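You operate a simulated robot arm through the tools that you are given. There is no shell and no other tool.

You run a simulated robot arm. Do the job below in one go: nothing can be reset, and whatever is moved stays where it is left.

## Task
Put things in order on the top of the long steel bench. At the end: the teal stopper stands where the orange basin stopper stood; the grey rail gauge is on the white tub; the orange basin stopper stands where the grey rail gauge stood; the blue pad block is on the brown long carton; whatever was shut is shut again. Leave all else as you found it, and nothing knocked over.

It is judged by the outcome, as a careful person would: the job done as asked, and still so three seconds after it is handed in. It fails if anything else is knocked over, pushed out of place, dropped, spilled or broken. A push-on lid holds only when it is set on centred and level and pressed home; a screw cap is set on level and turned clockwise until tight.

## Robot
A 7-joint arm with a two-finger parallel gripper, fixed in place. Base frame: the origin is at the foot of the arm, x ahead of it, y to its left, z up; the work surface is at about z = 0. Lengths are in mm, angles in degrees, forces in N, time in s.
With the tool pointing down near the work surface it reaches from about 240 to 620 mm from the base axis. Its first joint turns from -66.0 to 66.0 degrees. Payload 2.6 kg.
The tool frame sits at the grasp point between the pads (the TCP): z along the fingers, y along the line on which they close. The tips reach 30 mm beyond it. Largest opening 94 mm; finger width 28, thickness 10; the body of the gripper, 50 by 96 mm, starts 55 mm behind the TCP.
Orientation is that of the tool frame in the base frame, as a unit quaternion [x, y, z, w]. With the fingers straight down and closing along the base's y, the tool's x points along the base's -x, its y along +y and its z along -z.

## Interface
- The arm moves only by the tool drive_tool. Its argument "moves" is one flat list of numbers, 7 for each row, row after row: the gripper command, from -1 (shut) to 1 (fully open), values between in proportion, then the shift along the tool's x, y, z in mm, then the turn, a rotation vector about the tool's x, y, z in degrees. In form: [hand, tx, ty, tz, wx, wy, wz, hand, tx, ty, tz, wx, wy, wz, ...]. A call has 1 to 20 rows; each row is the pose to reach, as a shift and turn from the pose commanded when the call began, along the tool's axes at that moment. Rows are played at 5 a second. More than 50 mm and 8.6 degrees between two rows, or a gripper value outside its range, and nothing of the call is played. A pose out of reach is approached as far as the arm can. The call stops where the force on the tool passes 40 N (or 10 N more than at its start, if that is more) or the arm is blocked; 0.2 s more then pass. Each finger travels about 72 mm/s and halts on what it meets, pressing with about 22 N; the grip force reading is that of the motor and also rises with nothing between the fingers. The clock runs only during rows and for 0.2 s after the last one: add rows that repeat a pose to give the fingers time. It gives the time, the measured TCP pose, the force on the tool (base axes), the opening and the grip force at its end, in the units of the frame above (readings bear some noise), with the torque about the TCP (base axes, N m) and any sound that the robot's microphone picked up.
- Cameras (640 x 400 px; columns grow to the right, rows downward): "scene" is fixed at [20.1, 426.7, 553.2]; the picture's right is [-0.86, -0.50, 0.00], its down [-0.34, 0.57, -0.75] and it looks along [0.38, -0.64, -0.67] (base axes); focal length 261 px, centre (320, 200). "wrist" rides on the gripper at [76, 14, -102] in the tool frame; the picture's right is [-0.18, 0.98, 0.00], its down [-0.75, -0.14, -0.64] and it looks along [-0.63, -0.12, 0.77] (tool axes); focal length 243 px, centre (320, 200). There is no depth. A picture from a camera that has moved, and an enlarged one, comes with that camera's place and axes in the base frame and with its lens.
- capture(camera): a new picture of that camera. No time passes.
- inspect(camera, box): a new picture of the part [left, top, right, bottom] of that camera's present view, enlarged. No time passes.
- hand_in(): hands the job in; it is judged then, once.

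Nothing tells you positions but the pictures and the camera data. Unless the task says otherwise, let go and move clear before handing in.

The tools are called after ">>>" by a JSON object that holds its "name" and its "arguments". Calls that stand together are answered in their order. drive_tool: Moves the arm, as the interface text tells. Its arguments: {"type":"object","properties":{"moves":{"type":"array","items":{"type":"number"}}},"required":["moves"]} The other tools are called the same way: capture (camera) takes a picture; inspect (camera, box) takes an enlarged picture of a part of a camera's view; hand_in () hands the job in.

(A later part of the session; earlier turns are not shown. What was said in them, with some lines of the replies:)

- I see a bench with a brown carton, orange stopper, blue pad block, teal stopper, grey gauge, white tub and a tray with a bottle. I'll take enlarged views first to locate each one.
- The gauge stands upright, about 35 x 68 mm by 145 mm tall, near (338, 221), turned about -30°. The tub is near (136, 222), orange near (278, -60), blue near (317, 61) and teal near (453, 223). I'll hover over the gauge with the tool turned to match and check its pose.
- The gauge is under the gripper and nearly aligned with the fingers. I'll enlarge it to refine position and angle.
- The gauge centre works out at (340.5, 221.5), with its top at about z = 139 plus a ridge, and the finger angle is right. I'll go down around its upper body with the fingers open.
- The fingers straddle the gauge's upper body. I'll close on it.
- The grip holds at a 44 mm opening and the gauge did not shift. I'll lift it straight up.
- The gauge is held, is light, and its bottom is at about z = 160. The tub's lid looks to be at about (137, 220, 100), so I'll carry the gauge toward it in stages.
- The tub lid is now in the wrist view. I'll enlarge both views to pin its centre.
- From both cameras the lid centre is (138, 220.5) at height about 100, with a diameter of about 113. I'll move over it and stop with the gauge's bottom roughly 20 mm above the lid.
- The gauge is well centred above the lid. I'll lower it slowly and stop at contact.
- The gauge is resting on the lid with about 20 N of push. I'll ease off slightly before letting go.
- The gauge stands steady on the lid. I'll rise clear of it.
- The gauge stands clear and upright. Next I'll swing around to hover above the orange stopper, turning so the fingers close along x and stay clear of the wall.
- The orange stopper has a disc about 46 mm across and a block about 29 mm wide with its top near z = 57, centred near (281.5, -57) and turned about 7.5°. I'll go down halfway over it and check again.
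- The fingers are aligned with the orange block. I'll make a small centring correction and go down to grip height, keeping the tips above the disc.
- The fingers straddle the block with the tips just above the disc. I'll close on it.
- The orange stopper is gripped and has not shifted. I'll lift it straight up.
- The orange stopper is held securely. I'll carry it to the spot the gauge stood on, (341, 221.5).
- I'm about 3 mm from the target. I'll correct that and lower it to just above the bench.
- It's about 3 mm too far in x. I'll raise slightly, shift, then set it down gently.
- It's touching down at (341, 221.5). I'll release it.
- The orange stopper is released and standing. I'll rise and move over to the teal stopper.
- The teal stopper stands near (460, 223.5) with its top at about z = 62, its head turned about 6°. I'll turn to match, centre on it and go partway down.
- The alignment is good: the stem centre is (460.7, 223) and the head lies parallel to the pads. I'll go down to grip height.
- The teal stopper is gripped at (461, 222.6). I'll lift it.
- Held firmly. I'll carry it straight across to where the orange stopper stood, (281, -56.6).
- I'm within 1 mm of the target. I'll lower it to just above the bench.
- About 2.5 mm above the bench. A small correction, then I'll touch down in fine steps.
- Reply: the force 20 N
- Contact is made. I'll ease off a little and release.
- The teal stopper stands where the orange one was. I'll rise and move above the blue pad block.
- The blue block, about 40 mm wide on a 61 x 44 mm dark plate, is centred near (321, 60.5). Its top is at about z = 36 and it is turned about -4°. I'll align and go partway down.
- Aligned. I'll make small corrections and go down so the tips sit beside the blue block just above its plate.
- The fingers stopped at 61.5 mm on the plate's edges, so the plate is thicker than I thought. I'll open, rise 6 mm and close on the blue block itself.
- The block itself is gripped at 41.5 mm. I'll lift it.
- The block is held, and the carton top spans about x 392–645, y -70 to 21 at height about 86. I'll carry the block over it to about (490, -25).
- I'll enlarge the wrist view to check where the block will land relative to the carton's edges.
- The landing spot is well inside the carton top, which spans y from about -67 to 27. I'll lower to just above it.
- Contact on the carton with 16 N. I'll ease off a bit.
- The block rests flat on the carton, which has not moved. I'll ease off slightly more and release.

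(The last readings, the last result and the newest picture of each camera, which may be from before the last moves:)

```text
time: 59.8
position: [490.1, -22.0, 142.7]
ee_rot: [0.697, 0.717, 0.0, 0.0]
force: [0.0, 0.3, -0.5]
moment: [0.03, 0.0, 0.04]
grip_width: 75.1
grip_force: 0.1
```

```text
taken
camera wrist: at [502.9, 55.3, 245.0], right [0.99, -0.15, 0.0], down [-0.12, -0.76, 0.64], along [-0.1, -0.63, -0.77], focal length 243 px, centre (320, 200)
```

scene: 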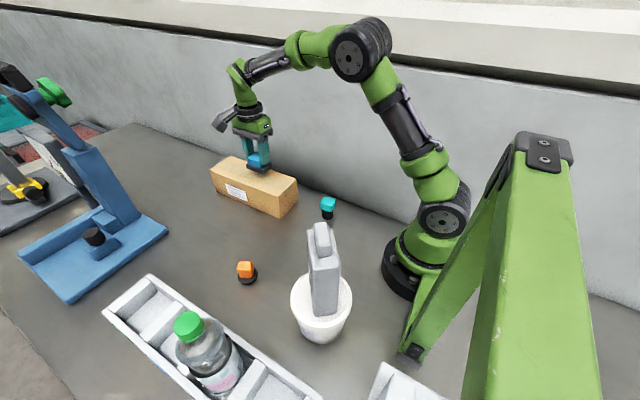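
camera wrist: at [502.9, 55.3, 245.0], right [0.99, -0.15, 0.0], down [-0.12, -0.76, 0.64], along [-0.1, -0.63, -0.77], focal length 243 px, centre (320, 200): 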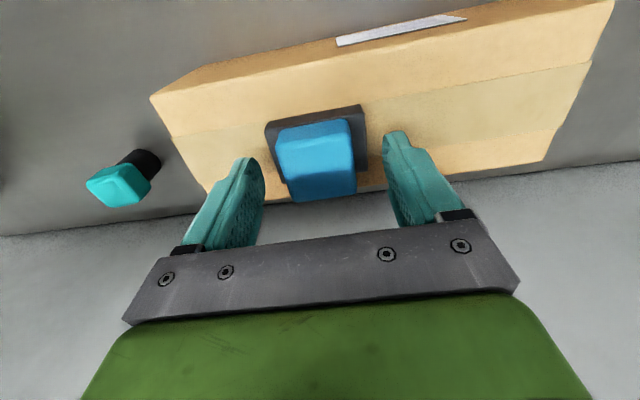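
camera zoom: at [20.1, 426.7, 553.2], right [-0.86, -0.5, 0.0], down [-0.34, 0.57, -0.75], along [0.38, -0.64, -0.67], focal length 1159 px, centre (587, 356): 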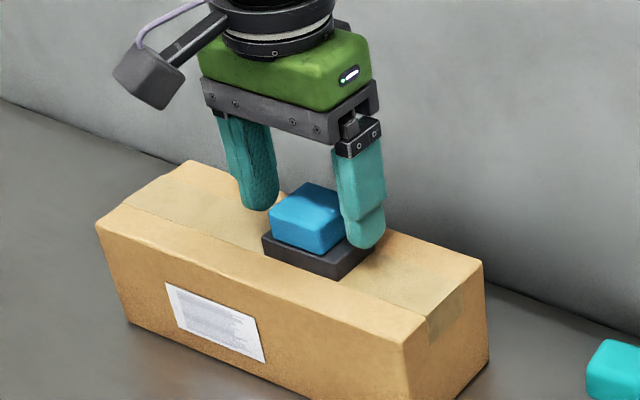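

Released. I'll rise clear and make a final check of everything.

>>> {"name": "drive_tool", "arguments": {"moves": [0.6, 0, 0, -15, 0, 0, 0, 0.6, 0, 0, -50, 0, 0, 0, 0.6, 0, 0, -95, 0, 0, 0, 0.6, 0, 0, -140, 0, 0, 0, 0.6, 0, 0, -180, 0, 0, 0, 0.6, 30, -20, -190, 0, 0, 0, 0.6, 65, -50, -200, 0, 0, 0, 0.6, 65, -50, -200, 0, 0, 0, 0.6, 65, -50, -200, 0, 0, 0]}}

>>> {"name": "capture", "arguments": {"camera": "scene"}}

>>> {"name": "capture", "arguments": {"camera": "wrist"}}

>>> {"name": "inspect", "arguments": {"camera": "scene", "box": [180, 140, 360, 300]}}

>>> {"name": "inspect", "arguments": {"camera": "scene", "box": [260, 210, 420, 360]}}

```text
time: 61.8
position: [441.2, 43.9, 342.8]
ee_rot: [0.697, 0.717, 0.001, 0.0]
force: [-1.0, 0.1, -0.2]
moment: [0.0, -0.02, 0.0]
grip_width: 75.3
grip_force: 0.1
```

```text
taken
```

scene: 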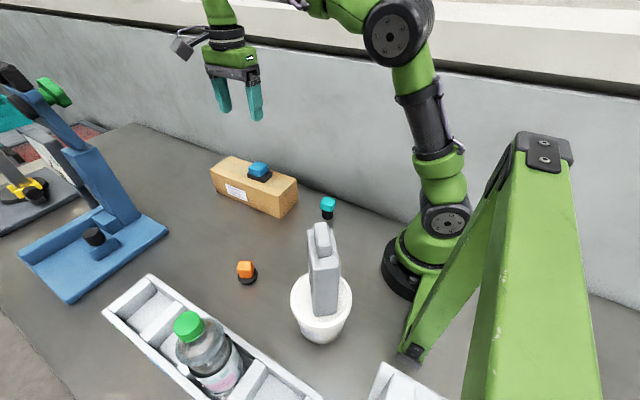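

```text
taken
camera wrist: at [454.4, 120.4, 444.7], right [0.99, -0.15, 0.0], down [-0.12, -0.76, 0.64], along [-0.1, -0.63, -0.77], focal length 243 px, centre (320, 200)
```

wrist: 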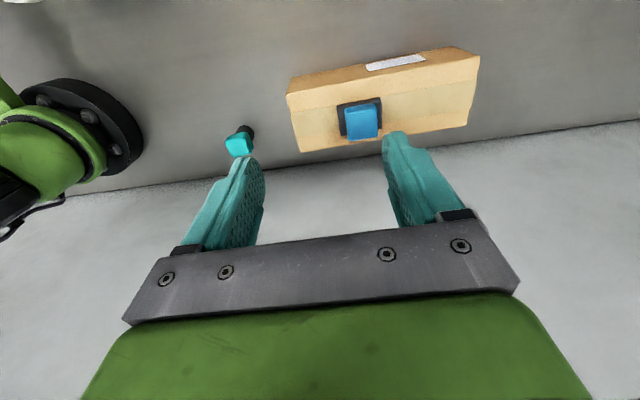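

```text
2.50 times, centred on (270, 220) of scene
camera zoom: at [20.0, 426.7, 553.2], right [-0.86, -0.5, 0.0], down [-0.34, 0.57, -0.75], along [0.38, -0.64, -0.67], focal length 652 px, centre (445, 150)
```

zoom: 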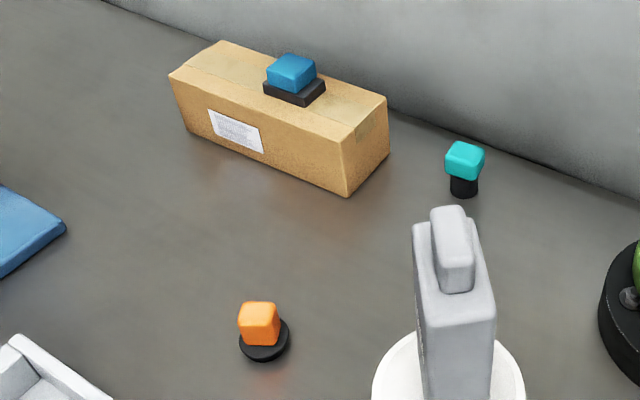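

```text
2.67 times, centred on (340, 285) of scene
camera zoom: at [20.0, 426.7, 553.2], right [-0.86, -0.5, 0.0], down [-0.34, 0.57, -0.75], along [0.38, -0.64, -0.67], focal length 696 px, centre (267, -27)
```

zoom: 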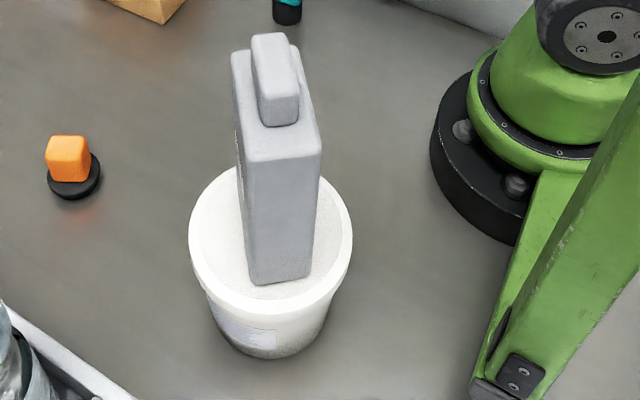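

All four items are where they should be. The gauge stands on the tub, the orange stopper is on the gauge's old spot, the teal stopper is on the orange one's old spot, and the blue block is on the carton. I saw nothing else moved, the tub's lid was never opened, and the arm is clear, so I'm handing in.

>>> {"name": "hand_in", "arguments": {}}

```text
The job is handed in.
```

The job is handed in, and in the last pictures everything was upright with the arm clear. No result has come back yet.

- **Grey rail gauge:** it stands upright on the lid of the white tub, close to the centre.
- **Orange basin stopper:** it stands where the gauge stood, at about (341, 221).
- **Teal stopper:** it stands where the orange stopper stood, at about (281, -57).
- **Blue pad block:** it sits flat on top of the brown long carton. My first grip on it closed on the plate edges and nudged it about 1 mm, so I opened and gripped the block instead.

I did not open anything, so the tub's lid stayed shut throughout. The tub and carton showed no shift in the pictures, and nothing was knocked over.
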